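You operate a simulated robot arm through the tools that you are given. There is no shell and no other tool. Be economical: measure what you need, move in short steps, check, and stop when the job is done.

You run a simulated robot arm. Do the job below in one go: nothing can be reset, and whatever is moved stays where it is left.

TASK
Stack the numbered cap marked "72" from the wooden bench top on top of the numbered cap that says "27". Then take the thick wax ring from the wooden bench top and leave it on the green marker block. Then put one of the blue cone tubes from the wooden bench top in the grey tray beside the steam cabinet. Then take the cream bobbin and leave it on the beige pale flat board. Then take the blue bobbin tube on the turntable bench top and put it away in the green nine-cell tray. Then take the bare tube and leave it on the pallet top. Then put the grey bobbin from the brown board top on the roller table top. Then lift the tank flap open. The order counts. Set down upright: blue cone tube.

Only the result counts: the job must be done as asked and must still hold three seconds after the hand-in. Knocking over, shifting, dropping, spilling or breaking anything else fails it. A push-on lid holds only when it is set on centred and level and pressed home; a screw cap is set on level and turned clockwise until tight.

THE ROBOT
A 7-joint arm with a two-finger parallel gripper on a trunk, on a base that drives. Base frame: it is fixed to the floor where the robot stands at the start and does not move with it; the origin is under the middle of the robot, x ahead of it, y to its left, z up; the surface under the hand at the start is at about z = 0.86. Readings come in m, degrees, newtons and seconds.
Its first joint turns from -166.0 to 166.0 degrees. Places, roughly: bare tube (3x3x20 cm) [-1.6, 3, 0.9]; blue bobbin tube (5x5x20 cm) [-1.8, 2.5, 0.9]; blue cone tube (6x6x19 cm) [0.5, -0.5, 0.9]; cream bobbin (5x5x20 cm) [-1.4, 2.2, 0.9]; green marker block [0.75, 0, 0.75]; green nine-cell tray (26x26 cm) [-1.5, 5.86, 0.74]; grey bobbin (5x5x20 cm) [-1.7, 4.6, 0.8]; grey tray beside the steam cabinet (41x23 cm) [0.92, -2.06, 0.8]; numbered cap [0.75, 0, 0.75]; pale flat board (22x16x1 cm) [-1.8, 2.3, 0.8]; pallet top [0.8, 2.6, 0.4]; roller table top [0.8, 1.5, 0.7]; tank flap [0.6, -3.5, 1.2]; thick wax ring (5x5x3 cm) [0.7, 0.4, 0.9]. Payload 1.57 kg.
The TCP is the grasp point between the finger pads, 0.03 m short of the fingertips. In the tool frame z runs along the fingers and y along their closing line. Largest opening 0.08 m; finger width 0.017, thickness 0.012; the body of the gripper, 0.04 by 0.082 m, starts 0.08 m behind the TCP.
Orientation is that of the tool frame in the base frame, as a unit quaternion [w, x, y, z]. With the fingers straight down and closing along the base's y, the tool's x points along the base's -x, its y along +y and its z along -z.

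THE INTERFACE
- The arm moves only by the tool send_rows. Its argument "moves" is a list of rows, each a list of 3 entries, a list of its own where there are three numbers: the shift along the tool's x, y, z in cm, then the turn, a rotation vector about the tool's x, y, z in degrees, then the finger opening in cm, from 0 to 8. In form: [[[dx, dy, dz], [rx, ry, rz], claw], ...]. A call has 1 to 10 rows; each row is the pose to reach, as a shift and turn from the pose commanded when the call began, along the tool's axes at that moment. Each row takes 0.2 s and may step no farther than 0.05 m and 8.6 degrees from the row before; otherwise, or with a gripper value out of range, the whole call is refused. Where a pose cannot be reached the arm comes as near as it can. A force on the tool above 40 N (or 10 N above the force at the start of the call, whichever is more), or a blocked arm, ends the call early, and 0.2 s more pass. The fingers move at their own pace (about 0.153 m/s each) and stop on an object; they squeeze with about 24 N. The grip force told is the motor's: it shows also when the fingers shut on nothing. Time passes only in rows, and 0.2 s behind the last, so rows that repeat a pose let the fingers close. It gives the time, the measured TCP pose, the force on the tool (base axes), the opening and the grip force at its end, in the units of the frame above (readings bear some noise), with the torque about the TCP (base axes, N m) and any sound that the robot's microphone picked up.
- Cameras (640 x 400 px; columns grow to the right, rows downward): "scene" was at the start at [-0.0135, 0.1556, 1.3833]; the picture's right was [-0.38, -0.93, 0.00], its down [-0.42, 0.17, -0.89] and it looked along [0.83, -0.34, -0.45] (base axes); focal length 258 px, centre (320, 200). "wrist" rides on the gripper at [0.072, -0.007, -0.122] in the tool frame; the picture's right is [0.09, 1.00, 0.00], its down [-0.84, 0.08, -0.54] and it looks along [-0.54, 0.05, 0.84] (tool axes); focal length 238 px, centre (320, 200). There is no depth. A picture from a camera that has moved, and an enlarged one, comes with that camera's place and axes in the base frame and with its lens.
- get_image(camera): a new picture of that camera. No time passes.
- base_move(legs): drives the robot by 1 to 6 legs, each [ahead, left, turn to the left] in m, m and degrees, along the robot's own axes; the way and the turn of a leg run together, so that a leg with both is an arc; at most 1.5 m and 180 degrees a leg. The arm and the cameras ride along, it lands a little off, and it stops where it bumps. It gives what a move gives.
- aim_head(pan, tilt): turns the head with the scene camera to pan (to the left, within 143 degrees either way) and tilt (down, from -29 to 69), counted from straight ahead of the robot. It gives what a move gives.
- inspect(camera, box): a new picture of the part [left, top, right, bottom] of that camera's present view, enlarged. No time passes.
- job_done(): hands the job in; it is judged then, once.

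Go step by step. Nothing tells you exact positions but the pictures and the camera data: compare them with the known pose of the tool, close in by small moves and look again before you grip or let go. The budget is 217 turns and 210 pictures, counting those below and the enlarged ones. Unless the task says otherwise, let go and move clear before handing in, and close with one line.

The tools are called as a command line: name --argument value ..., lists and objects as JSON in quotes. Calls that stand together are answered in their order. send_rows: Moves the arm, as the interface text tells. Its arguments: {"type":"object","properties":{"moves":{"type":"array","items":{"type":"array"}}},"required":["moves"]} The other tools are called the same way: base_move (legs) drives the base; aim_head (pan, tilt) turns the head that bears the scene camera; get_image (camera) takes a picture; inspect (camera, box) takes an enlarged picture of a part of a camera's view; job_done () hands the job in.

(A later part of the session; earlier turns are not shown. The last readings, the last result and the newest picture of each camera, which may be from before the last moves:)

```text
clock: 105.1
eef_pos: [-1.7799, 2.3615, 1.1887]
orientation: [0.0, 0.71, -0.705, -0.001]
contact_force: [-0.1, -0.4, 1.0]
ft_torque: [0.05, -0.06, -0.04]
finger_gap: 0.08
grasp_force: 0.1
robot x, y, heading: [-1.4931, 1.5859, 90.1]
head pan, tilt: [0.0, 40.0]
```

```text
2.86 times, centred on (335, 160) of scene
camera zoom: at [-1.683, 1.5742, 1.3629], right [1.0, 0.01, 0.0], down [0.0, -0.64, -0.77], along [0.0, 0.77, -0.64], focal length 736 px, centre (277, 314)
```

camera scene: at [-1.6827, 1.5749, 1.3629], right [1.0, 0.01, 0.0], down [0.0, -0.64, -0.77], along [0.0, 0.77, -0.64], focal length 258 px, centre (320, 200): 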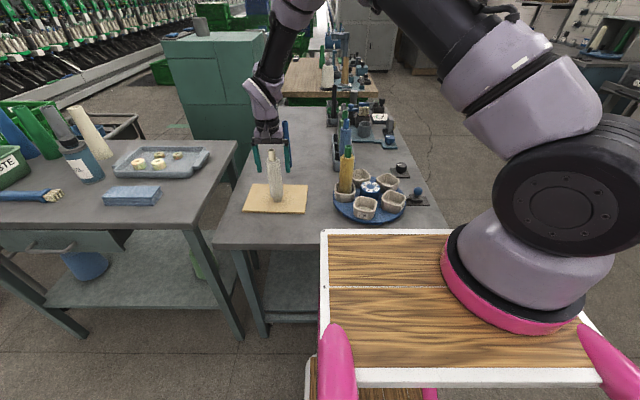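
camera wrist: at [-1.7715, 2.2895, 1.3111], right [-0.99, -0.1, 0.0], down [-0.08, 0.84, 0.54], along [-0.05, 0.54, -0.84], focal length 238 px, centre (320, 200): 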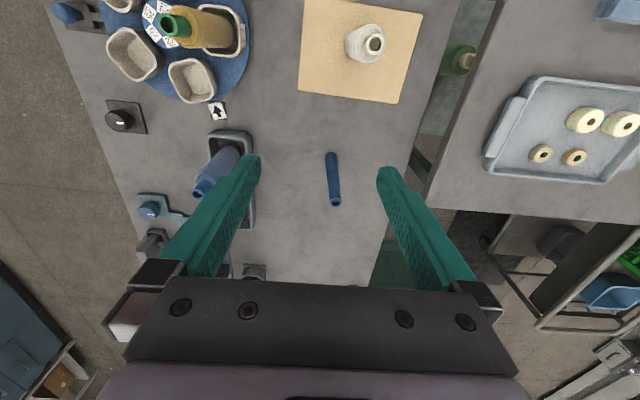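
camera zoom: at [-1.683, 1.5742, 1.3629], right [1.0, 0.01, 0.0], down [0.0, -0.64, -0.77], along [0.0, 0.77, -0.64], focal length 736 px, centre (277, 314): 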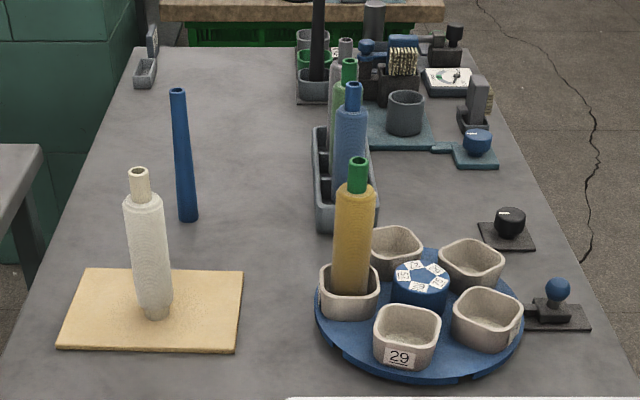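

inspect --camera "wrist" --box '[190, 120, 350, 220]'

inspect --camera "scene" --box '[280, 70, 400, 145]'

```text
4.00 times, centred on (270, 170) of wrist
camera zoom: at [-1.7715, 2.2895, 1.3111], right [-0.99, -0.1, 0.0], down [-0.08, 0.84, 0.54], along [-0.05, 0.54, -0.84], focal length 953 px, centre (520, 320)
```

zoom: 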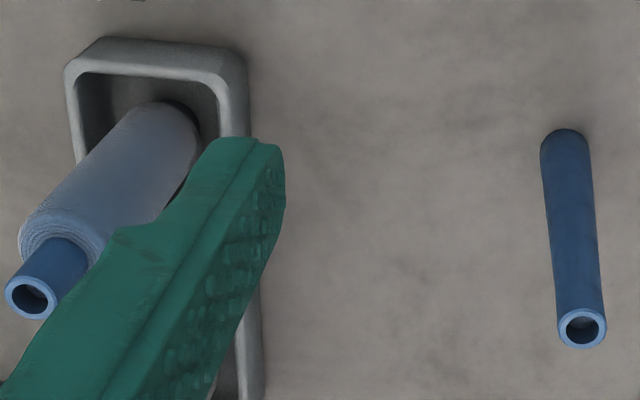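

```text
5.33 times, centred on (340, 108) of scene
camera zoom: at [-1.683, 1.5742, 1.3629], right [1.0, 0.01, 0.0], down [0.0, -0.64, -0.77], along [0.0, 0.77, -0.64], focal length 1374 px, centre (213, 693)
```

zoom: 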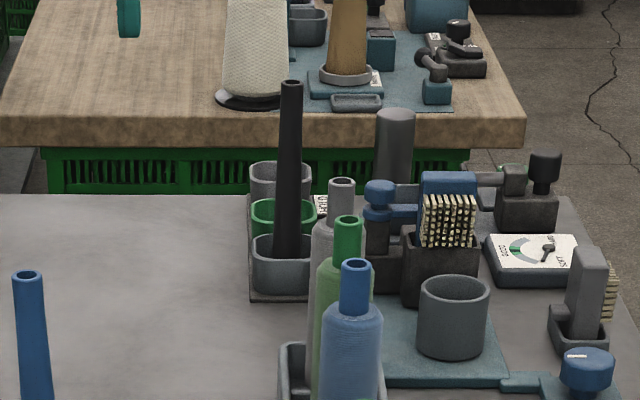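

The thin blue tube stands at (-1.818,2.506), matching the listed place of the blue bobbin tube. It's near the reach limit, so I shift the base left 0.25 m.

base_move --legs '[[0, 0.25, 0]]'

send_rows --moves '[[[-4, -4, 0], [0, 0, 0], 8], [[-7, -8, 0], [0, 0, 0], 8], [[-10, -12, 0], [0, 0, 0], 8], [[-12, -16, 0], [0, 0, 0], 8], [[-13, -20, 0], [0, 0, 0], 8], [[-13, -21, 3], [0, 0, 0], 8], [[-13, -21, 5], [0, 0, 0], 8]]'

get_image --camera "wrist"

get_image --camera "scene"

```text
clock: 107.0
eef_pos: [-2.0342, 2.3596, 1.1882]
orientation: [0.0, 0.709, -0.705, 0.0]
contact_force: [0.7, 0.4, -0.3]
ft_torque: [0.03, -0.02, 0.0]
finger_gap: 0.08
grasp_force: 0.0
robot x, y, heading: [-1.7496, 1.5901, 90.5]
head pan, tilt: [0.0, 40.0]
```

```text
refused: row 1 steps farther than a row can; nothing moved
```

```text
133 pictures are left
camera wrist: at [-2.0251, 2.2887, 1.3103], right [-1.0, -0.1, 0.0], down [-0.08, 0.84, 0.54], along [-0.05, 0.54, -0.84], focal length 238 px, centre (320, 200)
```

wrist: 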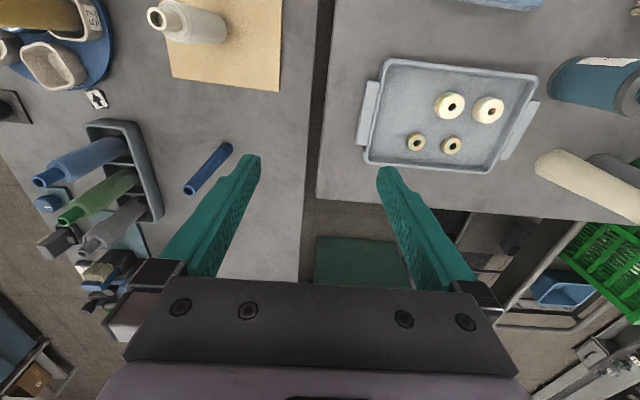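

```text
132 pictures are left
camera scene: at [-1.9364, 1.5733, 1.3629], right [1.0, 0.01, 0.0], down [0.0, -0.64, -0.77], along [-0.01, 0.77, -0.64], focal length 258 px, centre (320, 200)
```

scene: 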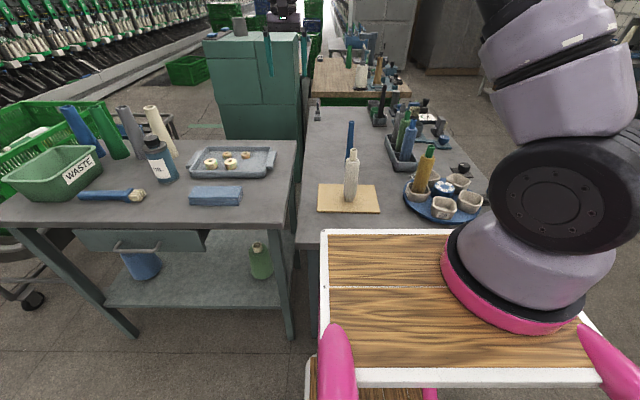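

send_rows --moves '[[[-3, -3.8, 0], [0, 0, 0], 8], [[-6, -7.6, 0], [0, 0, 0], 8], [[-9, -11.4, 0], [0, 0, 0], 8], [[-11.5, -15.4, 0], [0, 0, 0], 8], [[-13, -19.5, 0], [0, 0, 0], 8], [[-14, -21, 3], [0, 0, 0], 8], [[-14, -21, 7], [0, 0, 0], 8], [[-14, -21, 11], [0, 0, 0], 8], [[-14, -21, 11], [0, 0, 0], 8]]'

get_image --camera "wrist"

```text
clock: 109.0
eef_pos: [-1.8231, 2.5003, 1.0764]
orientation: [-0.001, 0.71, -0.705, 0.0]
contact_force: [0.2, -0.1, 0.5]
ft_torque: [0.01, 0.01, 0.0]
finger_gap: 0.0798
grasp_force: 0.1
robot x, y, heading: [-1.7505, 1.5877, 90.4]
head pan, tilt: [0.0, 40.0]
```

```text
131 pictures are left
camera wrist: at [-1.8157, 2.4298, 1.1998], right [-1.0, -0.1, 0.0], down [-0.08, 0.84, 0.54], along [-0.05, 0.54, -0.84], focal length 238 px, centre (320, 200)
```

wrist: 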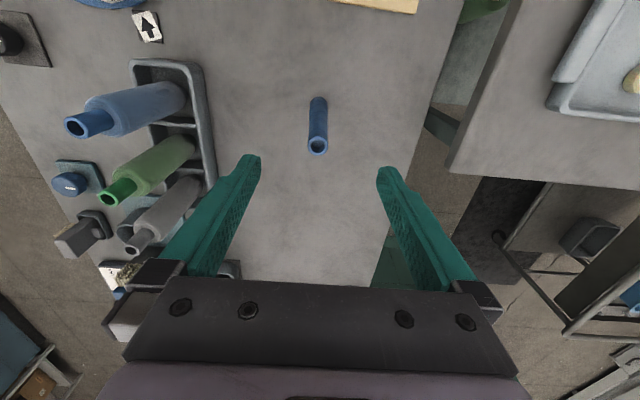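

send_rows --moves '[[[-1.1, -0.2, 4], [0, 0, 0], 8], [[-1.1, -0.2, 8], [0, 0, 0], 8], [[-1.1, -0.2, 12], [0, 0, 0], 8], [[-1.1, -0.2, 15], [0, 0, 0], 8], [[-1.1, -0.2, 15], [0, 0, 0], 8]]'

get_image --camera "wrist"

```text
clock: 110.2
eef_pos: [-1.8222, 2.5104, 0.9267]
orientation: [0.0, 0.71, -0.704, 0.0]
contact_force: [-0.6, -1.1, 0.3]
ft_torque: [0.0, 0.0, 0.0]
finger_gap: 0.0799
grasp_force: 0.0
robot x, y, heading: [-1.7467, 1.588, 90.3]
head pan, tilt: [0.0, 40.0]
```

```text
130 pictures are left
camera wrist: at [-1.8142, 2.4412, 1.0502], right [-1.0, -0.1, 0.0], down [-0.08, 0.84, 0.54], along [-0.05, 0.54, -0.84], focal length 238 px, centre (320, 200)
```

wrist: 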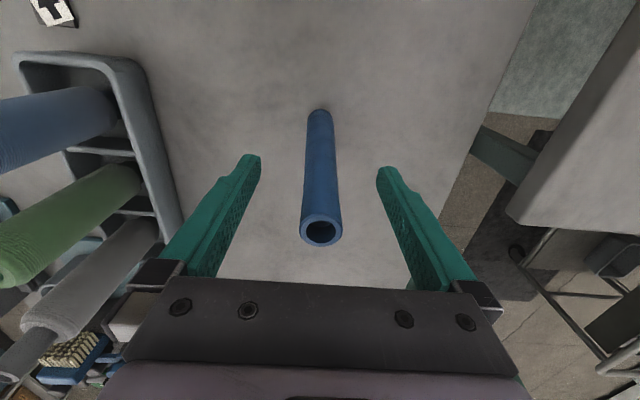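

Centred between the fingers. Closing and lifting.

send_rows --moves '[[[0, 0.05, 0], [0, 0, 0], 6], [[0, 0.05, 0], [0, 0, 0], 4], [[0, 0.05, 0], [0, 0, 0], 2], [[0, 0.05, 0], [0, 0, 0], 1], [[0, 0.05, 0], [0, 0, 0], 1], [[0, 0.05, -4], [0, 0, 0], 1], [[0, 0.05, -9], [0, 0, 0], 1], [[0, 0.05, -14], [0, 0, 0], 1], [[0, 0.05, -19], [0, 0, 0], 1], [[0, 0.05, -24], [0, 0, 0], 1]]'

get_image --camera "wrist"

```text
clock: 112.4
eef_pos: [-1.8226, 2.5118, 1.1673]
orientation: [0.0, 0.709, -0.705, 0.001]
contact_force: [-0.6, -0.2, -0.9]
ft_torque: [-0.02, -0.01, -0.01]
finger_gap: 0.0229
grasp_force: 24.0
robot x, y, heading: [-1.7488, 1.5884, 90.5]
head pan, tilt: [0.0, 40.0]
```

```text
129 pictures are left
camera wrist: at [-1.8147, 2.4419, 1.2899], right [-1.0, -0.1, 0.0], down [-0.08, 0.84, 0.54], along [-0.05, 0.54, -0.84], focal length 238 px, centre (320, 200)
```

wrist: 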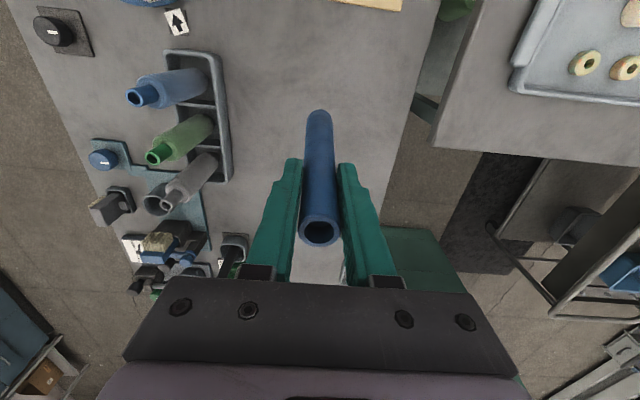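

Held. Raising a bit and pulling back, then driving back to the aisle and north.

send_rows --moves '[[[0, -2, -4], [0, 0, 0], 1], [[0, -4, -8], [0, 0, 0], 1], [[4, -6, -8], [0, 0, 0], 1], [[8, -8, -8], [0, 0, 0], 1], [[12, -10, -8], [0, 0, 0], 1], [[16, -10, -8], [0, 0, 0], 1], [[20, -10, -8], [0, 0, 0], 1], [[25, -10, -8], [0, 0, 0], 1], [[30, -10, -8], [0, 0, 0], 1], [[35, -10, -8], [0, 0, 0], 1]]'

base_move --legs '[[-0.1, 0, 0], [0, -1.25, 0]]'

aim_head --pan 0 --tilt 15

get_image --camera "scene"

```text
clock: 114.6
eef_pos: [-1.7208, 2.1626, 1.2468]
orientation: [0.0, 0.71, -0.704, 0.0]
contact_force: [-0.1, 0.2, -1.2]
ft_torque: [-0.08, -0.02, -0.02]
finger_gap: 0.0227
grasp_force: 24.3
robot x, y, heading: [-1.7463, 1.5913, 90.6]
head pan, tilt: [0.0, 40.0]
```

```text
clock: 121.6
eef_pos: [-0.4882, 2.0742, 1.2482]
orientation: [0.0, 0.712, -0.702, 0.0]
contact_force: [0.2, 0.2, 0.0]
ft_torque: [-0.01, 0.02, 0.0]
finger_gap: 0.0223
grasp_force: 24.0
robot x, y, heading: [-0.51, 1.5004, 90.7]
head pan, tilt: [0.0, 40.0]
```

```text
clock: 122.5
eef_pos: [-0.4884, 2.0743, 1.2484]
orientation: [-0.001, 0.711, -0.703, 0.0]
contact_force: [0.1, 0.1, -1.0]
ft_torque: [-0.03, 0.01, 0.01]
finger_gap: 0.0225
grasp_force: 24.1
robot x, y, heading: [-0.5135, 1.4996, 90.6]
head pan, tilt: [0.0, 15.0]
```

```text
128 pictures are left
camera scene: at [-0.7001, 1.4921, 1.4024], right [1.0, 0.01, 0.0], down [0.0, -0.26, -0.97], along [-0.01, 0.97, -0.26], focal length 258 px, centre (320, 200)
```

scene: 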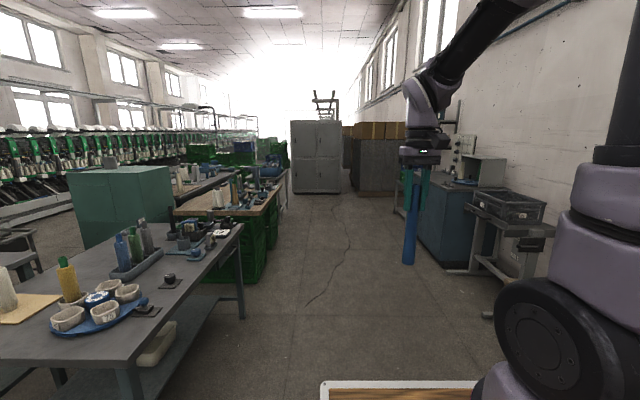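

The aisle ahead is clear. Driving north to about y=5.

base_move --legs '[[1.5, 0, 0], [1.5, 0, 0], [0.6, 0, 0]]'

aim_head --pan 50 --tilt 30

get_image --camera "scene"

```text
clock: 139.9
eef_pos: [-0.5529, 5.6752, 1.2476]
orientation: [0.001, 0.715, -0.699, 0.0]
contact_force: [-0.1, -0.8, -1.2]
ft_torque: [-0.03, 0.03, -0.03]
finger_gap: 0.0219
grasp_force: 24.4
robot x, y, heading: [-0.5771, 5.1, 91.1]
head pan, tilt: [0.0, 15.0]
```

```text
clock: 141.1
eef_pos: [-0.5527, 5.6749, 1.2482]
orientation: [0.0, 0.714, -0.7, 0.0]
contact_force: [0.2, -0.4, -0.3]
ft_torque: [0.02, 0.02, -0.01]
finger_gap: 0.0221
grasp_force: 24.0
robot x, y, heading: [-0.5709, 5.1023, 91.3]
head pan, tilt: [50.0, 30.0]
```

```text
127 pictures are left
camera scene: at [-0.8287, 5.0544, 1.3783], right [0.63, 0.78, 0.0], down [0.39, -0.31, -0.87], along [-0.67, 0.54, -0.5], focal length 258 px, centre (320, 200)
```

scene: 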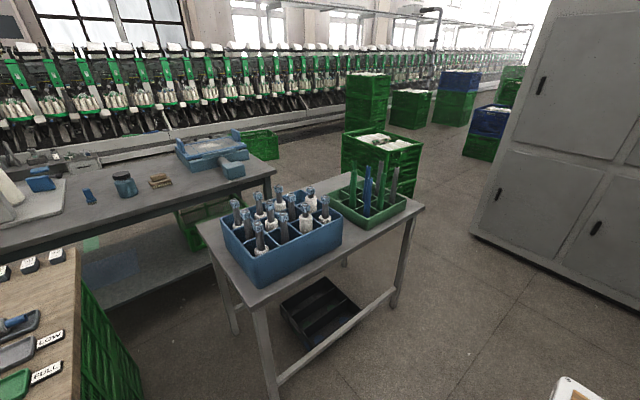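

The green nine-cell tray holds bare thin tubes like the one I carry – good. Zooming in.

inspect --camera "scene" --box '[310, 145, 430, 245]'

```text
4.00 times, centred on (370, 195) of scene
camera zoom: at [-0.8287, 5.0544, 1.3783], right [0.63, 0.78, 0.0], down [0.39, -0.31, -0.87], along [-0.67, 0.54, -0.5], focal length 1031 px, centre (120, 220)
```

zoom: 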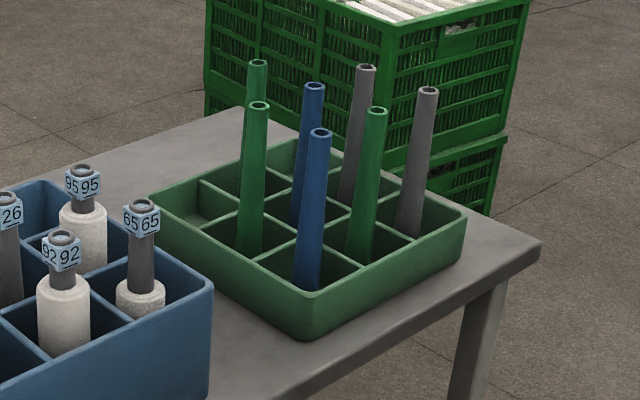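

Two cells are empty: the far (−x) corners. I'll use the far-right-of-image back corner (−x,+y), near (-1.58,5.94). Driving to y≈5.9 and turning to face the table.

base_move --legs '[[0.8, 0, 0], [0, 0, 88.7], [0.2, 0, 0]]'

aim_head --pan 0 --tilt 40

get_image --camera "scene"

get_image --camera "wrist"

```text
clock: 150.3
eef_pos: [-1.364, 5.9193, 1.2474]
orientation: [0.0, 1.0, 0.005, 0.0]
contact_force: [0.7, 0.2, 0.0]
ft_torque: [-0.01, -0.02, 0.0]
finger_gap: 0.0213
grasp_force: 24.2
robot x, y, heading: [-0.7926, 5.8947, -179.5]
head pan, tilt: [50.0, 30.0]
```

```text
clock: 151.5
eef_pos: [-1.3656, 5.9195, 1.2477]
orientation: [-0.001, 1.0, 0.004, -0.001]
contact_force: [0.0, -1.1, -0.4]
ft_torque: [-0.01, 0.01, -0.02]
finger_gap: 0.0219
grasp_force: 24.0
robot x, y, heading: [-0.7892, 5.8976, -179.3]
head pan, tilt: [0.0, 40.0]
```

```text
125 pictures are left
camera scene: at [-0.7717, 5.7051, 1.3629], right [-0.01, 1.0, 0.0], down [0.64, 0.01, -0.77], along [-0.77, -0.01, -0.64], focal length 258 px, centre (320, 200)
```

scene: 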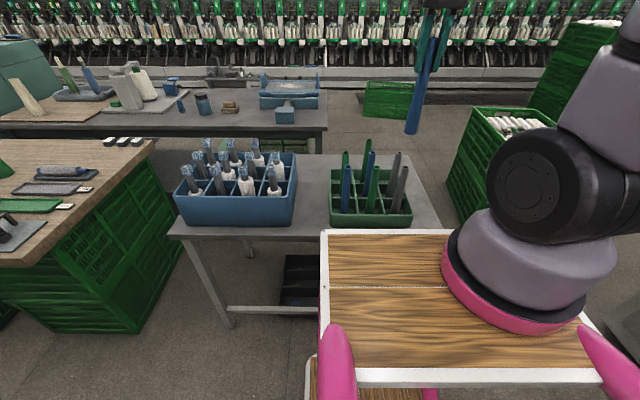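

```text
124 pictures are left
camera wrist: at [-1.2909, 5.9286, 1.3709], right [0.1, -0.99, 0.0], down [-0.84, -0.09, 0.54], along [-0.54, -0.06, -0.84], focal length 238 px, centre (320, 200)
```

wrist: 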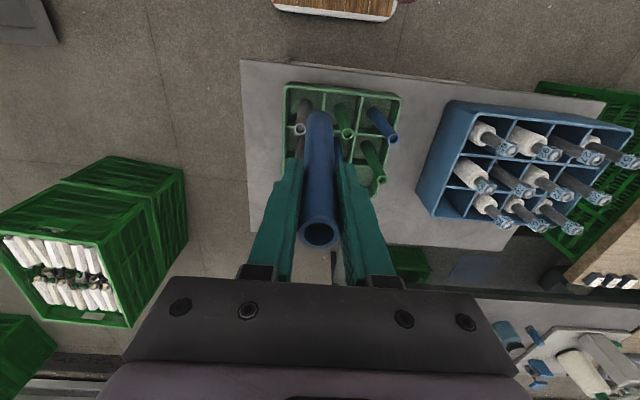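

inspect --camera "scene" --box '[310, 140, 430, 235]'

```text
4.21 times, centred on (370, 188) of scene
camera zoom: at [-0.7717, 5.7051, 1.3629], right [-0.01, 1.0, 0.0], down [0.64, 0.01, -0.77], along [-0.77, -0.01, -0.64], focal length 1085 px, centre (110, 253)
```

zoom: 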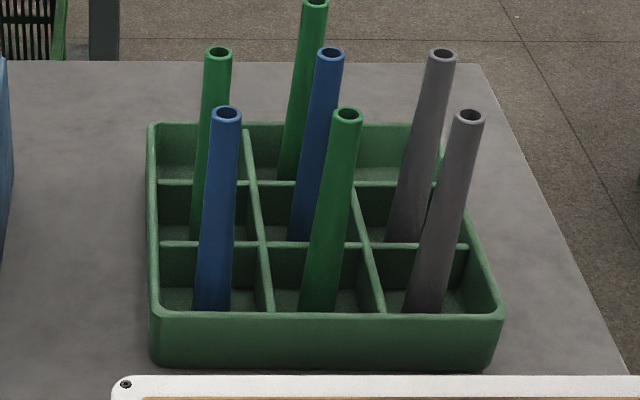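

The tray spans x −1.62…−1.36, y 5.73…5.99. The target cell centre is (-1.576,5.947). Moving over it.

send_rows --moves '[[[-4.5, -0.6, 0], [0, 0, 0], 1], [[-9, -1.2, 0], [0, 0, 0], 1], [[-13.5, -1.8, 0], [0, 0, 0], 1], [[-18, -2.4, 2], [0, 0, 0], 1], [[-21, -2.9, 4], [0, 0, 0], 1], [[-21, -2.9, 8], [0, 0, 0], 1], [[-21, -2.9, 11], [0, 0, 0], 1], [[-21, -2.9, 11], [0, 0, 0], 1]]'

inspect --camera "scene" --box '[310, 90, 430, 235]'

get_image --camera "wrist"

```text
clock: 153.3
eef_pos: [-1.5736, 5.9455, 1.137]
orientation: [0.001, 1.0, 0.006, 0.001]
contact_force: [0.1, -0.2, -0.8]
ft_torque: [-0.04, -0.03, 0.01]
finger_gap: 0.0215
grasp_force: 24.0
robot x, y, heading: [-0.7907, 5.8896, -179.4]
head pan, tilt: [0.0, 40.0]
```

```text
2.76 times, centred on (370, 162) of scene
camera zoom: at [-0.7716, 5.7052, 1.3629], right [-0.01, 1.0, 0.0], down [0.64, 0.01, -0.77], along [-0.77, -0.01, -0.64], focal length 711 px, centre (182, 303)
```

zoom: 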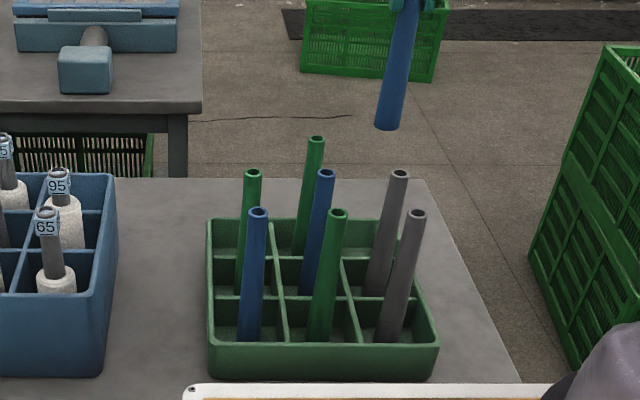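

```text
121 pictures are left
camera wrist: at [-1.5013, 5.9544, 1.2598], right [0.1, -0.99, 0.0], down [-0.84, -0.09, 0.54], along [-0.54, -0.06, -0.84], focal length 238 px, centre (320, 200)
```

wrist: 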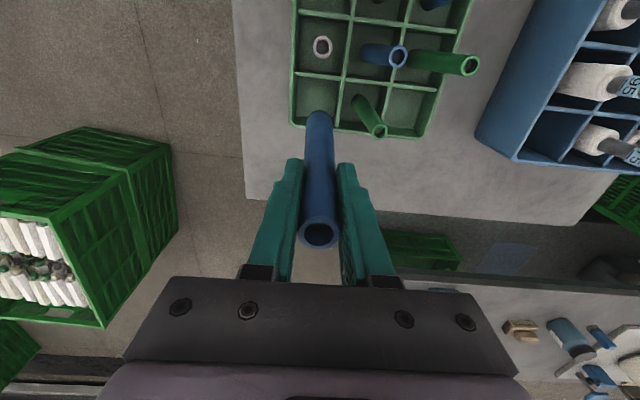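

Well aligned; a 4 mm tweak and lowering to just above the rim.

send_rows --moves '[[[-0.4, -0.3, 4], [0, 0, 0], 1], [[-0.4, -0.3, 8], [0, 0, 0], 1], [[-0.4, -0.3, 12], [0, 0, 0], 1], [[-0.4, -0.3, 14], [0, 0, 0], 1], [[-0.4, -0.3, 14], [0, 0, 0], 1]]'

inspect --camera "scene" --box '[310, 90, 430, 235]'

get_image --camera "wrist"

```text
clock: 154.5
eef_pos: [-1.5797, 5.9485, 0.998]
orientation: [0.0, 1.0, 0.005, 0.0]
contact_force: [-1.2, 0.7, -1.1]
ft_torque: [0.0, 0.03, -0.01]
finger_gap: 0.0214
grasp_force: 23.7
robot x, y, heading: [-0.7917, 5.8922, -179.3]
head pan, tilt: [0.0, 40.0]
```

```text
2.76 times, centred on (370, 162) of scene
camera zoom: at [-0.7716, 5.7052, 1.3629], right [-0.01, 1.0, 0.0], down [0.64, 0.01, -0.77], along [-0.77, -0.01, -0.64], focal length 711 px, centre (182, 303)
```

zoom: 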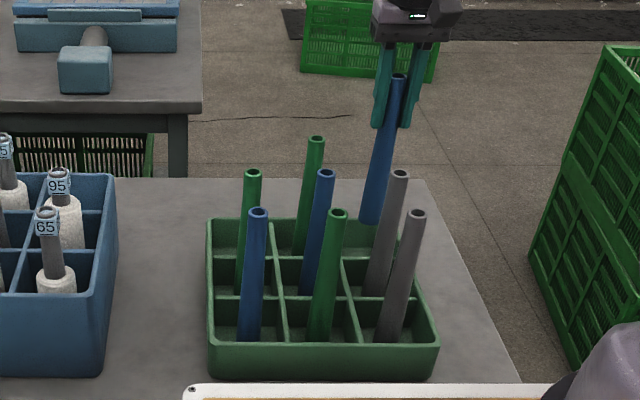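

```text
119 pictures are left
camera wrist: at [-1.5059, 5.9582, 1.1205], right [0.1, -0.99, 0.0], down [-0.84, -0.09, 0.54], along [-0.54, -0.06, -0.84], focal length 238 px, centre (320, 200)
```

wrist: 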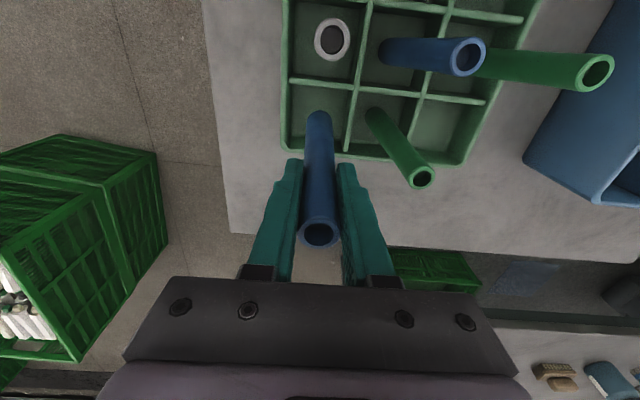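

The tube end is centred above the cell. Lowering into it.

send_rows --moves '[[[0, 0, 3], [0, 0, 0], 1], [[0, 0, 6], [0, 0, 0], 1], [[0, 0, 8], [0, 0, 0], 1], [[0, 0, 8], [0, 0, 0], 1]]'

inspect --camera "scene" --box '[310, 110, 430, 235]'

get_image --camera "wrist"

```text
clock: 155.5
eef_pos: [-1.5781, 5.949, 0.918]
orientation: [0.0, 1.0, 0.006, 0.0]
contact_force: [-0.5, 0.0, -0.1]
ft_torque: [-0.02, 0.0, -0.02]
finger_gap: 0.0215
grasp_force: 23.9
robot x, y, heading: [-0.7924, 5.8954, -179.4]
head pan, tilt: [0.0, 40.0]
```

```text
3.20 times, centred on (370, 172) of scene
camera zoom: at [-0.7716, 5.7052, 1.3629], right [-0.01, 1.0, 0.0], down [0.64, 0.01, -0.77], along [-0.77, -0.01, -0.64], focal length 824 px, centre (160, 288)
```

zoom: 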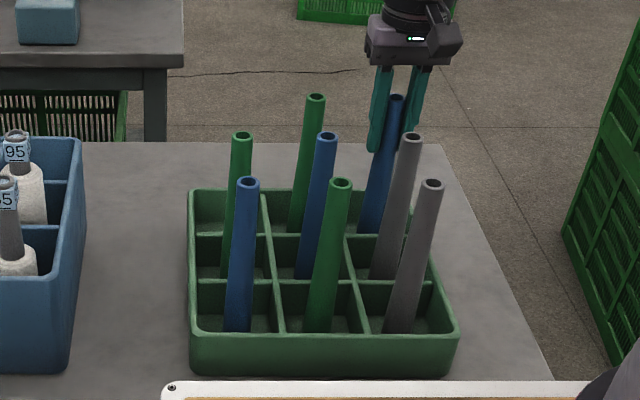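

```text
117 pictures are left
camera wrist: at [-1.505, 5.9581, 1.0399], right [0.1, -0.99, 0.0], down [-0.84, -0.09, 0.54], along [-0.54, -0.06, -0.84], focal length 238 px, centre (320, 200)
```

wrist: 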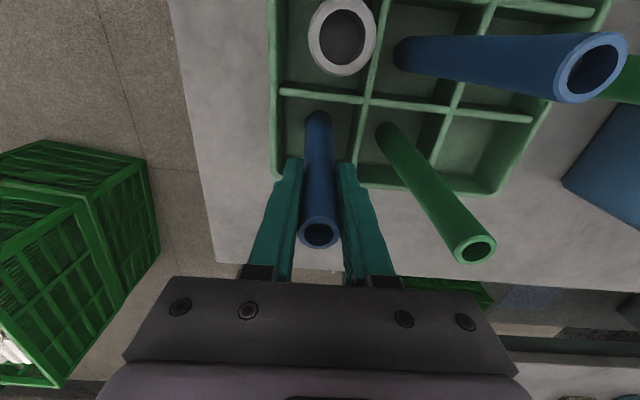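

send_rows --moves '[[[0, 0, 0.3], [0, 0, 0], 1], [[0, 0, 0.6], [0, 0, 0], 1], [[0, 0, 0.9], [0, 0, 0], 1], [[0, 0, 0.9], [0, 0, 0], 1]]'

send_rows --moves '[[[0, 0, 0.25], [0, 0, 0], 1], [[0, 0, 0.5], [0, 0, 0], 1], [[0, 0, 0.5], [0, 0, 0], 1]]'

inspect --camera "scene" --box '[310, 110, 430, 235]'

```text
clock: 156.5
eef_pos: [-1.5779, 5.9495, 0.9072]
orientation: [0.0, 1.0, 0.006, 0.002]
contact_force: [0.2, -0.3, 1.1]
ft_torque: [0.15, -0.01, 0.05]
finger_gap: 0.0217
grasp_force: 24.0
robot x, y, heading: [-0.7876, 5.8957, -179.5]
head pan, tilt: [0.0, 40.0]
```

```text
clock: 157.3
eef_pos: [-1.5787, 5.9493, 0.9056]
orientation: [0.0, 1.0, 0.006, -0.002]
contact_force: [-1.0, 0.3, 21.1]
ft_torque: [0.05, 0.42, 0.0]
finger_gap: 0.0216
grasp_force: 25.0
robot x, y, heading: [-0.7929, 5.8932, -179.5]
head pan, tilt: [0.0, 40.0]
```

```text
3.20 times, centred on (370, 172) of scene
camera zoom: at [-0.7709, 5.7052, 1.3629], right [-0.01, 1.0, 0.0], down [0.64, 0.01, -0.77], along [-0.77, -0.01, -0.64], focal length 824 px, centre (160, 288)
```

zoom: 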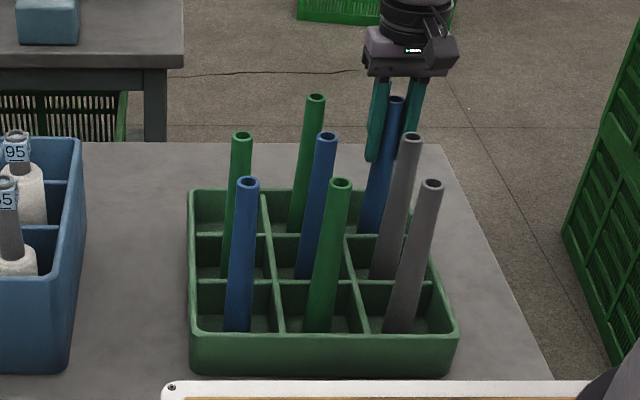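

The tube rests on the cell floor. Easing off, opening modestly and lifting clear.

send_rows --moves '[[[0, 0, -0.4], [0, 0, 0], 1], [[0, 0, -0.4], [0, 0, 0], 3], [[0, 0, -0.4], [0, 0, 0], 4.5], [[0, 0, -0.4], [0, 0, 0], 4.5], [[0, 0, -3], [0, 0, 0], 4.5], [[0, 0, -7], [0, 0, 0], 4.5], [[0, 0, -12], [0, 0, 0], 4.5], [[0, 0, -17], [0, 0, 0], 4.5], [[0, 0, -22], [0, 0, 0], 4.5], [[0, 0, -27], [0, 0, 0], 4.5]]'

inspect --camera "scene" --box '[310, 110, 430, 235]'

get_image --camera "wrist"

```text
clock: 159.5
eef_pos: [-1.5776, 5.9496, 1.1741]
orientation: [0.001, 1.0, 0.004, 0.001]
contact_force: [0.0, 0.3, -0.7]
ft_torque: [0.02, -0.05, -0.01]
finger_gap: 0.0451
grasp_force: 0.0
robot x, y, heading: [-0.7901, 5.8964, -179.4]
head pan, tilt: [0.0, 40.0]
```

```text
3.20 times, centred on (370, 172) of scene
camera zoom: at [-0.7721, 5.7052, 1.3629], right [-0.01, 1.0, 0.0], down [0.64, 0.01, -0.77], along [-0.77, -0.01, -0.64], focal length 824 px, centre (160, 288)
```

zoom: 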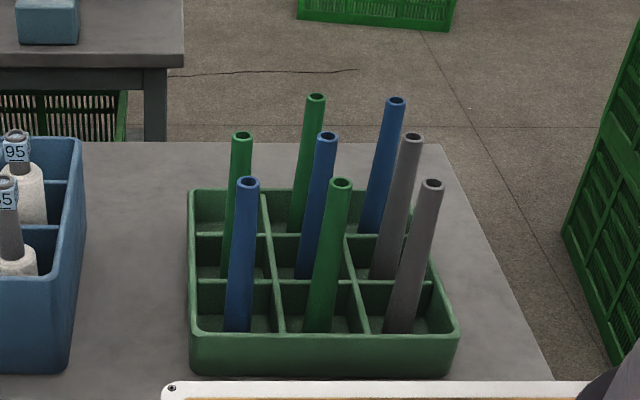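

```text
114 pictures are left
camera wrist: at [-1.5048, 5.9581, 1.2962], right [0.1, -0.99, 0.0], down [-0.84, -0.09, 0.54], along [-0.54, -0.06, -0.84], focal length 238 px, centre (320, 200)
```

wrist: 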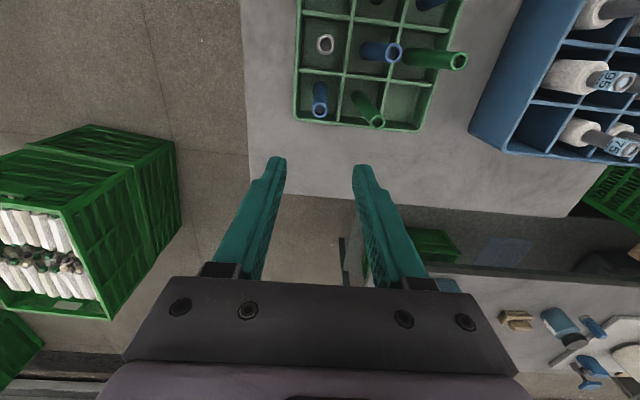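

Blue tube is put away. Next, the bare tube in the dark cup near (-1.60,2.99): retract, back off and strafe left (−y) along the aisle.

send_rows --moves '[[[4, 0, -2], [0, 0, 0], 4.5], [[8, 0, -4], [0, 0, 0], 4.5], [[12, 0, -6], [0, 0, 0], 4.5], [[16, 0, -8], [0, 0, 0], 4.5], [[20, 0, -9], [0, 0, 0], 4.5], [[23, 0, -9], [0, 0, 0], 4.5]]'

base_move --legs '[[-0.3, 0, -0.5], [0, 1.45, 0], [0, 1.45, 0]]'

get_image --camera "scene"

get_image --camera "wrist"

```text
clock: 160.9
eef_pos: [-1.3489, 5.9514, 1.2623]
orientation: [0.0, 1.0, 0.005, 0.001]
contact_force: [-0.8, 0.3, -0.2]
ft_torque: [-0.01, -0.04, -0.03]
finger_gap: 0.0449
grasp_force: 0.0
robot x, y, heading: [-0.7912, 5.8948, -179.3]
head pan, tilt: [0.0, 40.0]
```

```text
clock: 176.7
eef_pos: [-1.0271, 3.0394, 1.2633]
orientation: [0.0, 1.0, -0.004, 0.0]
contact_force: [-0.5, -0.2, -0.1]
ft_torque: [0.01, -0.01, 0.01]
finger_gap: 0.0448
grasp_force: 0.0
robot x, y, heading: [-0.4668, 2.9726, 179.7]
head pan, tilt: [0.0, 40.0]
```

```text
113 pictures are left
camera scene: at [-0.4545, 2.7829, 1.3629], right [0.01, 1.0, 0.0], down [0.64, 0.0, -0.77], along [-0.77, 0.0, -0.64], focal length 258 px, centre (320, 200)
```

scene: 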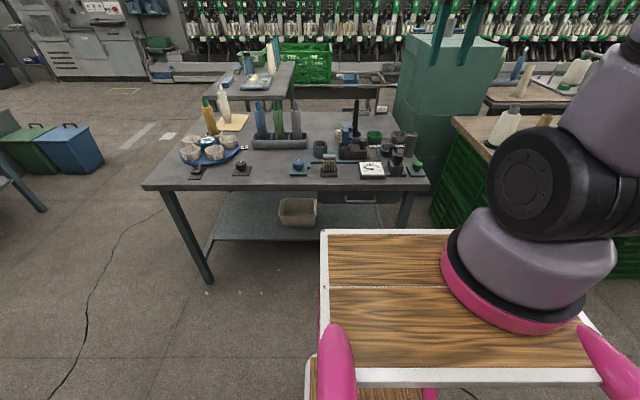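

```text
112 pictures are left
camera wrist: at [-0.9539, 3.0466, 1.3864], right [0.09, -1.0, 0.0], down [-0.84, -0.07, 0.54], along [-0.54, -0.05, -0.84], focal length 238 px, centre (320, 200)
```

wrist: 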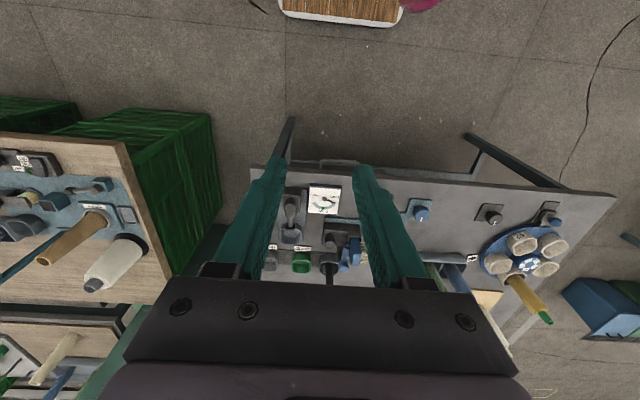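

Driving forward 0.3 m to the bench front and zooming on the bare tube.

base_move --legs '[[0.3, 0, 0]]'

inspect --camera "scene" --box '[300, 70, 460, 220]'

get_image --camera "wrist"

```text
clock: 178.7
eef_pos: [-1.3308, 3.0423, 1.2642]
orientation: [0.0, 1.0, -0.003, 0.0]
contact_force: [0.6, 0.0, 0.3]
ft_torque: [0.0, 0.02, 0.0]
finger_gap: 0.0447
grasp_force: 0.1
robot x, y, heading: [-0.7727, 2.9721, 179.6]
head pan, tilt: [0.0, 40.0]
```

```text
2.67 times, centred on (380, 145) of scene
camera zoom: at [-0.7572, 2.7848, 1.3629], right [0.01, 1.0, 0.0], down [0.64, 0.0, -0.77], along [-0.77, 0.01, -0.64], focal length 687 px, centre (160, 347)
```

zoom: 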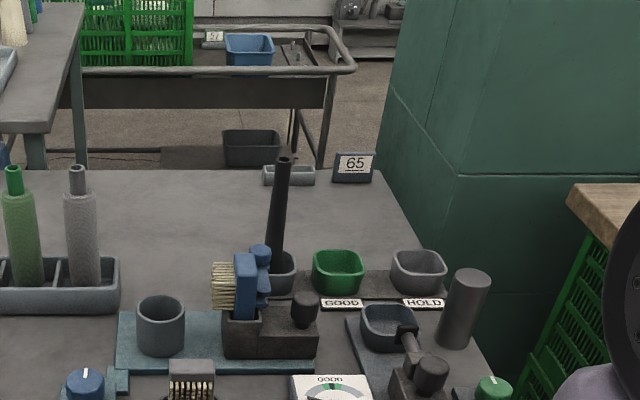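

```text
110 pictures are left
camera wrist: at [-1.2564, 3.0488, 1.3863], right [0.09, -1.0, 0.0], down [-0.84, -0.07, 0.54], along [-0.54, -0.05, -0.84], focal length 238 px, centre (320, 200)
```

wrist: 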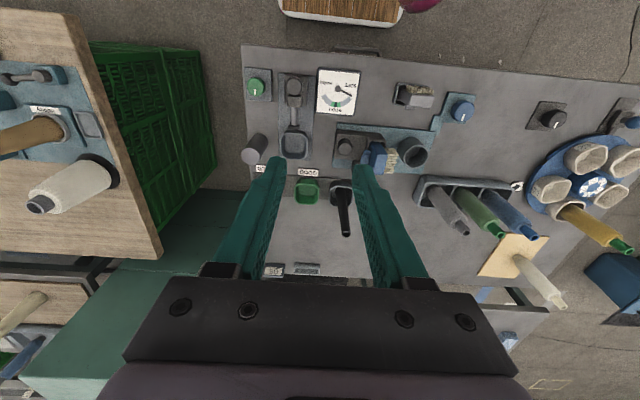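

Bare tube top is at about (-1.597,2.957,0.98). Moving above it.

send_rows --moves '[[[-4.3, 1.5, 1], [0, 0, 0], 6], [[-8.6, 3, 2], [0, 0, 0], 7], [[-13, 4.5, 3], [0, 0, 0], 8], [[-17.3, 6, 4], [0, 0, 0], 8], [[-21.6, 7.4, 6], [0, 0, 0], 8], [[-25.5, 8.8, 8], [0, 0, 0], 8], [[-26.6, 8.8, 12], [0, 0, 0], 8], [[-26.6, 8.8, 16], [0, 0, 0], 8], [[-26.6, 8.8, 16], [0, 0, 0], 8]]'

get_image --camera "wrist"

inspect --camera "scene" --box '[300, 70, 460, 220]'

```text
clock: 180.7
eef_pos: [-1.5958, 2.9538, 1.1026]
orientation: [0.0, 1.0, -0.003, 0.0]
contact_force: [-0.3, -0.1, 0.0]
ft_torque: [0.0, 0.02, 0.04]
finger_gap: 0.0801
grasp_force: 0.2
robot x, y, heading: [-0.7702, 2.9756, 179.6]
head pan, tilt: [0.0, 40.0]
```

```text
109 pictures are left
camera wrist: at [-1.5227, 2.9626, 1.2255], right [0.09, -1.0, 0.0], down [-0.84, -0.07, 0.54], along [-0.54, -0.05, -0.84], focal length 238 px, centre (320, 200)
```

wrist: 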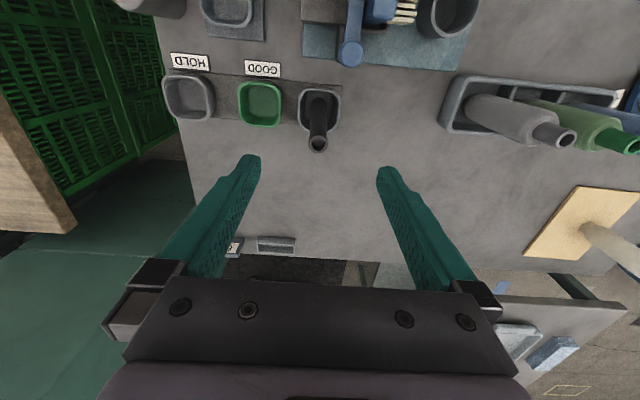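

```text
2.67 times, centred on (380, 145) of scene
camera zoom: at [-0.7571, 2.7848, 1.3629], right [0.01, 1.0, 0.0], down [0.64, 0.0, -0.77], along [-0.77, 0.01, -0.64], focal length 687 px, centre (160, 347)
```

zoom: 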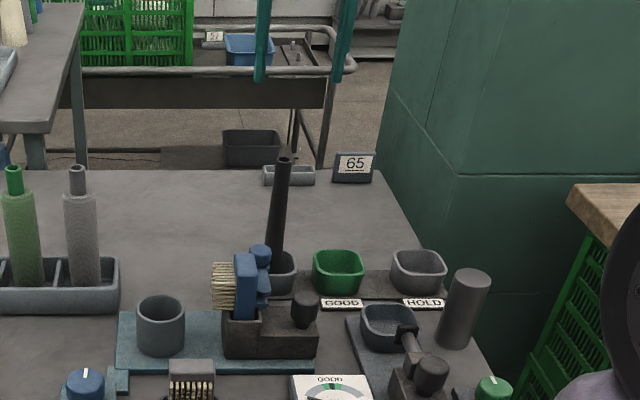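

send_rows --moves '[[[-1.1, 0, 4], [0, 0, 0], 8], [[-1.1, 0, 8], [0, 0, 0], 8], [[-1.1, 0, 12], [0, 0, 0], 8], [[-1.1, 0, 16], [0, 0, 0], 8], [[-1.1, 0, 17.3], [0, 0, 0], 8], [[-1.1, 0, 17.3], [0, 0, 0], 8]]'

get_image --camera "wrist"

```text
clock: 182.1
eef_pos: [-1.6077, 2.9548, 0.9299]
orientation: [0.0, 1.0, -0.003, 0.0]
contact_force: [-0.5, 0.6, 0.2]
ft_torque: [-0.02, 0.02, -0.01]
finger_gap: 0.0799
grasp_force: 0.0
robot x, y, heading: [-0.7738, 2.9707, 179.6]
head pan, tilt: [0.0, 40.0]
```

```text
107 pictures are left
camera wrist: at [-1.5344, 2.9626, 1.0527], right [0.09, -1.0, 0.0], down [-0.84, -0.07, 0.54], along [-0.54, -0.05, -0.84], focal length 238 px, centre (320, 200)
```

wrist: 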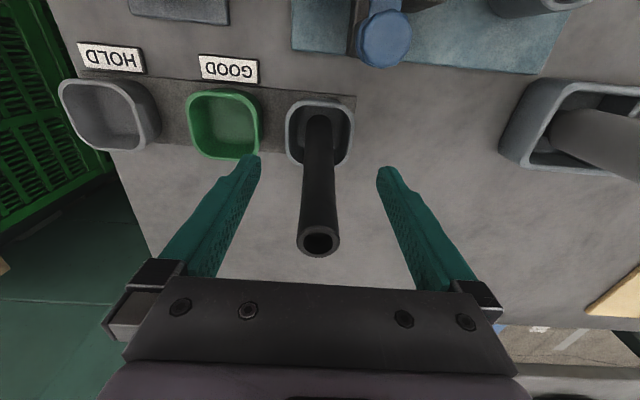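

Centred. Closing and lifting out of the cup.

send_rows --moves '[[[0, 0, 0], [0, 0, 0], 6], [[0, 0, 0], [0, 0, 0], 4], [[0, 0, 0], [0, 0, 0], 2], [[0, 0, 0], [0, 0, 0], 1], [[0, 0, 0], [0, 0, 0], 1], [[0, 0, -4], [0, 0, 0], 1], [[0, 0, -9], [0, 0, 0], 1], [[0, 0, -14], [0, 0, 0], 1], [[0, 0, -19], [0, 0, 0], 1], [[0, 0, -24], [0, 0, 0], 1]]'

send_rows --moves '[[[4, 0, -2], [0, 0, 0], 1], [[8, 0, -4], [0, 0, 0], 1], [[12, 0, -6], [0, 0, 0], 1], [[16, 0, -8], [0, 0, 0], 1], [[20, 0, -9], [0, 0, 0], 1], [[24, 0, -9], [0, 0, 0], 1], [[28, 0, -9], [0, 0, 0], 1]]'

get_image --camera "wrist"

```text
clock: 184.3
eef_pos: [-1.6095, 2.957, 1.1698]
orientation: [0.0, 1.0, -0.004, 0.001]
contact_force: [-0.8, -0.1, -0.8]
ft_torque: [0.01, -0.02, 0.01]
finger_gap: 0.0211
grasp_force: 23.8
robot x, y, heading: [-0.7718, 2.9744, 179.7]
head pan, tilt: [0.0, 40.0]
```

```text
clock: 185.9
eef_pos: [-1.326, 2.9533, 1.2589]
orientation: [0.0, 1.0, -0.003, 0.0]
contact_force: [-1.3, -1.0, -0.8]
ft_torque: [0.02, -0.04, 0.01]
finger_gap: 0.021
grasp_force: 24.1
robot x, y, heading: [-0.7716, 2.9735, 179.4]
head pan, tilt: [0.0, 40.0]
```

```text
106 pictures are left
camera wrist: at [-1.2543, 2.9611, 1.3825], right [0.09, -1.0, 0.0], down [-0.84, -0.07, 0.54], along [-0.54, -0.05, -0.84], focal length 238 px, centre (320, 200)
```

wrist: 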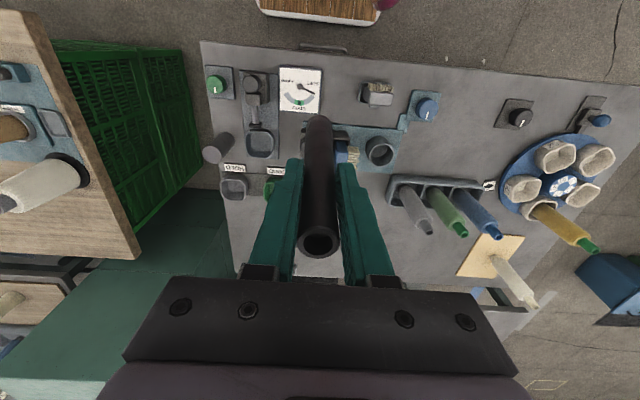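

Held. Backing off and turning to face the +x side, where the pallet is.

base_move --legs '[[-0.35, 0, 0], [0, 0, 90], [0, 0, 90]]'

aim_head --pan 0 --tilt 35

get_image --camera "scene"

```text
clock: 195.8
eef_pos: [0.1349, 2.9877, 1.2601]
orientation: [-0.001, 0.009, 1.0, 0.0]
contact_force: [-1.0, 0.4, -0.3]
ft_torque: [-0.03, -0.02, 0.02]
finger_gap: 0.0189
grasp_force: 23.9
robot x, y, heading: [-0.419, 2.9694, -0.8]
head pan, tilt: [0.0, 40.0]
```

```text
clock: 196.5
eef_pos: [0.1359, 2.9867, 1.26]
orientation: [0.0, 0.009, 1.0, -0.001]
contact_force: [0.6, 0.4, -0.1]
ft_torque: [0.0, -0.03, -0.01]
finger_gap: 0.0188
grasp_force: 24.4
robot x, y, heading: [-0.417, 2.9712, -0.9]
head pan, tilt: [0.0, 35.0]
```

```text
105 pictures are left
camera scene: at [-0.4254, 3.1628, 1.3705], right [-0.02, -1.0, 0.0], down [-0.57, 0.01, -0.82], along [0.82, -0.01, -0.57], focal length 258 px, centre (320, 200)
```

scene: 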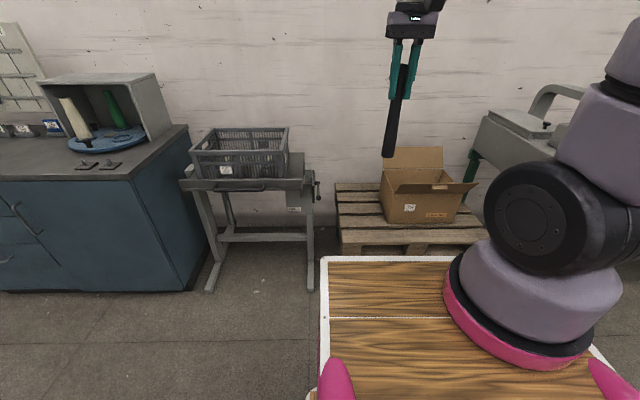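

The finger gap shrank a little; checking the held tube in the wrist view.

get_image --camera "wrist"

inspect --camera "scene" --box '[310, 20, 500, 260]'

```text
104 pictures are left
camera wrist: at [0.0654, 2.9836, 1.3829], right [-0.07, 1.0, 0.0], down [0.84, 0.06, 0.54], along [0.54, 0.04, -0.84], focal length 238 px, centre (320, 200)
```

wrist: 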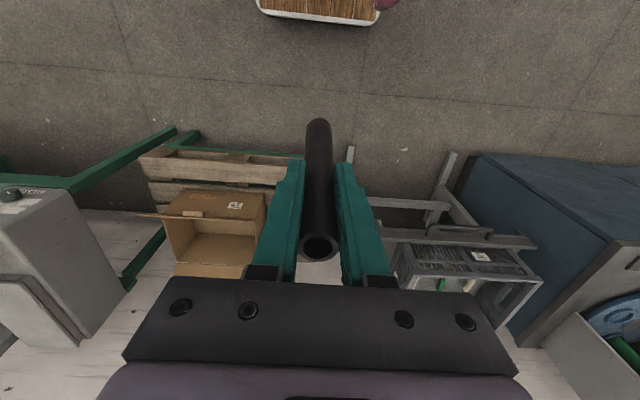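

```text
1.67 times, centred on (405, 140) of scene
camera zoom: at [-0.4254, 3.1628, 1.3705], right [-0.02, -1.0, 0.0], down [-0.57, 0.01, -0.82], along [0.82, -0.01, -0.57], focal length 429 px, centre (178, 300)
```

zoom: 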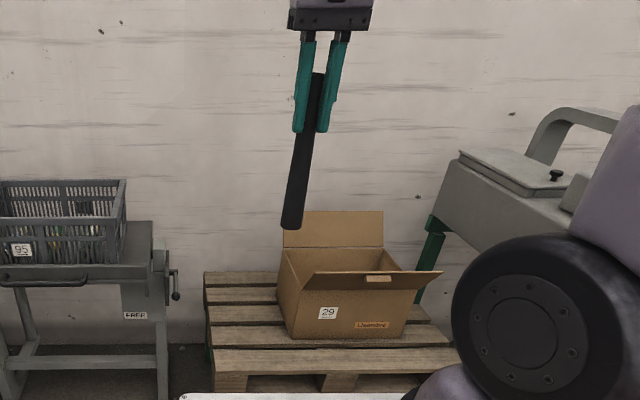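

The tube is secure. The pallet (z≈0.4) has a carton on its right part; free area is the left part near (0.75,2.9). Driving closer.

base_move --legs '[[0.36, -0.06, 0.9]]'

aim_head --pan 0 --tilt 45

get_image --camera "scene"

get_image --camera "wrist"

```text
clock: 198.8
eef_pos: [0.4966, 2.9314, 1.2606]
orientation: [-0.001, 0.003, 1.0, 0.0]
contact_force: [0.5, -1.0, 0.2]
ft_torque: [0.0, 0.03, -0.01]
finger_gap: 0.0185
grasp_force: 24.4
robot x, y, heading: [-0.0571, 2.9102, -0.4]
head pan, tilt: [0.0, 35.0]
```

```text
clock: 199.5
eef_pos: [0.4956, 2.9317, 1.2609]
orientation: [-0.001, 0.002, 1.0, 0.001]
contact_force: [-0.6, -0.5, 0.3]
ft_torque: [0.02, 0.02, 0.03]
finger_gap: 0.0183
grasp_force: 23.8
robot x, y, heading: [-0.0624, 2.9101, -0.2]
head pan, tilt: [0.0, 45.0]
```

```text
102 pictures are left
camera scene: at [-0.0741, 3.0987, 1.3557], right [0.0, -1.0, 0.0], down [-0.71, 0.0, -0.71], along [0.71, 0.0, -0.71], focal length 258 px, centre (320, 200)
```

scene: 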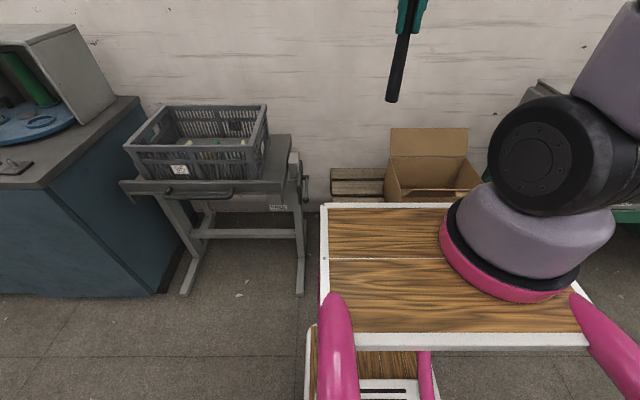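

```text
101 pictures are left
camera wrist: at [0.4256, 2.9256, 1.3829], right [-0.09, 1.0, 0.0], down [0.84, 0.07, 0.54], along [0.54, 0.05, -0.84], focal length 238 px, centre (320, 200)
```

wrist: 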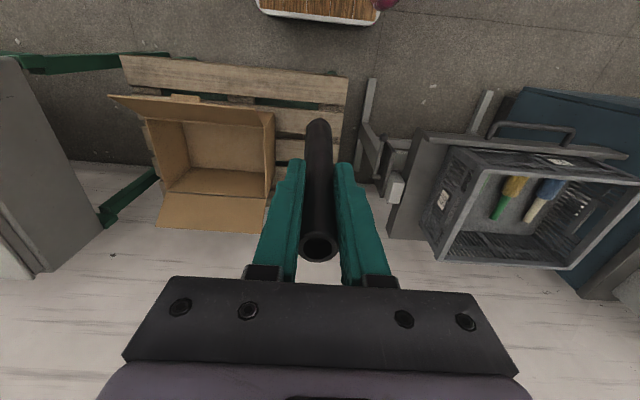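

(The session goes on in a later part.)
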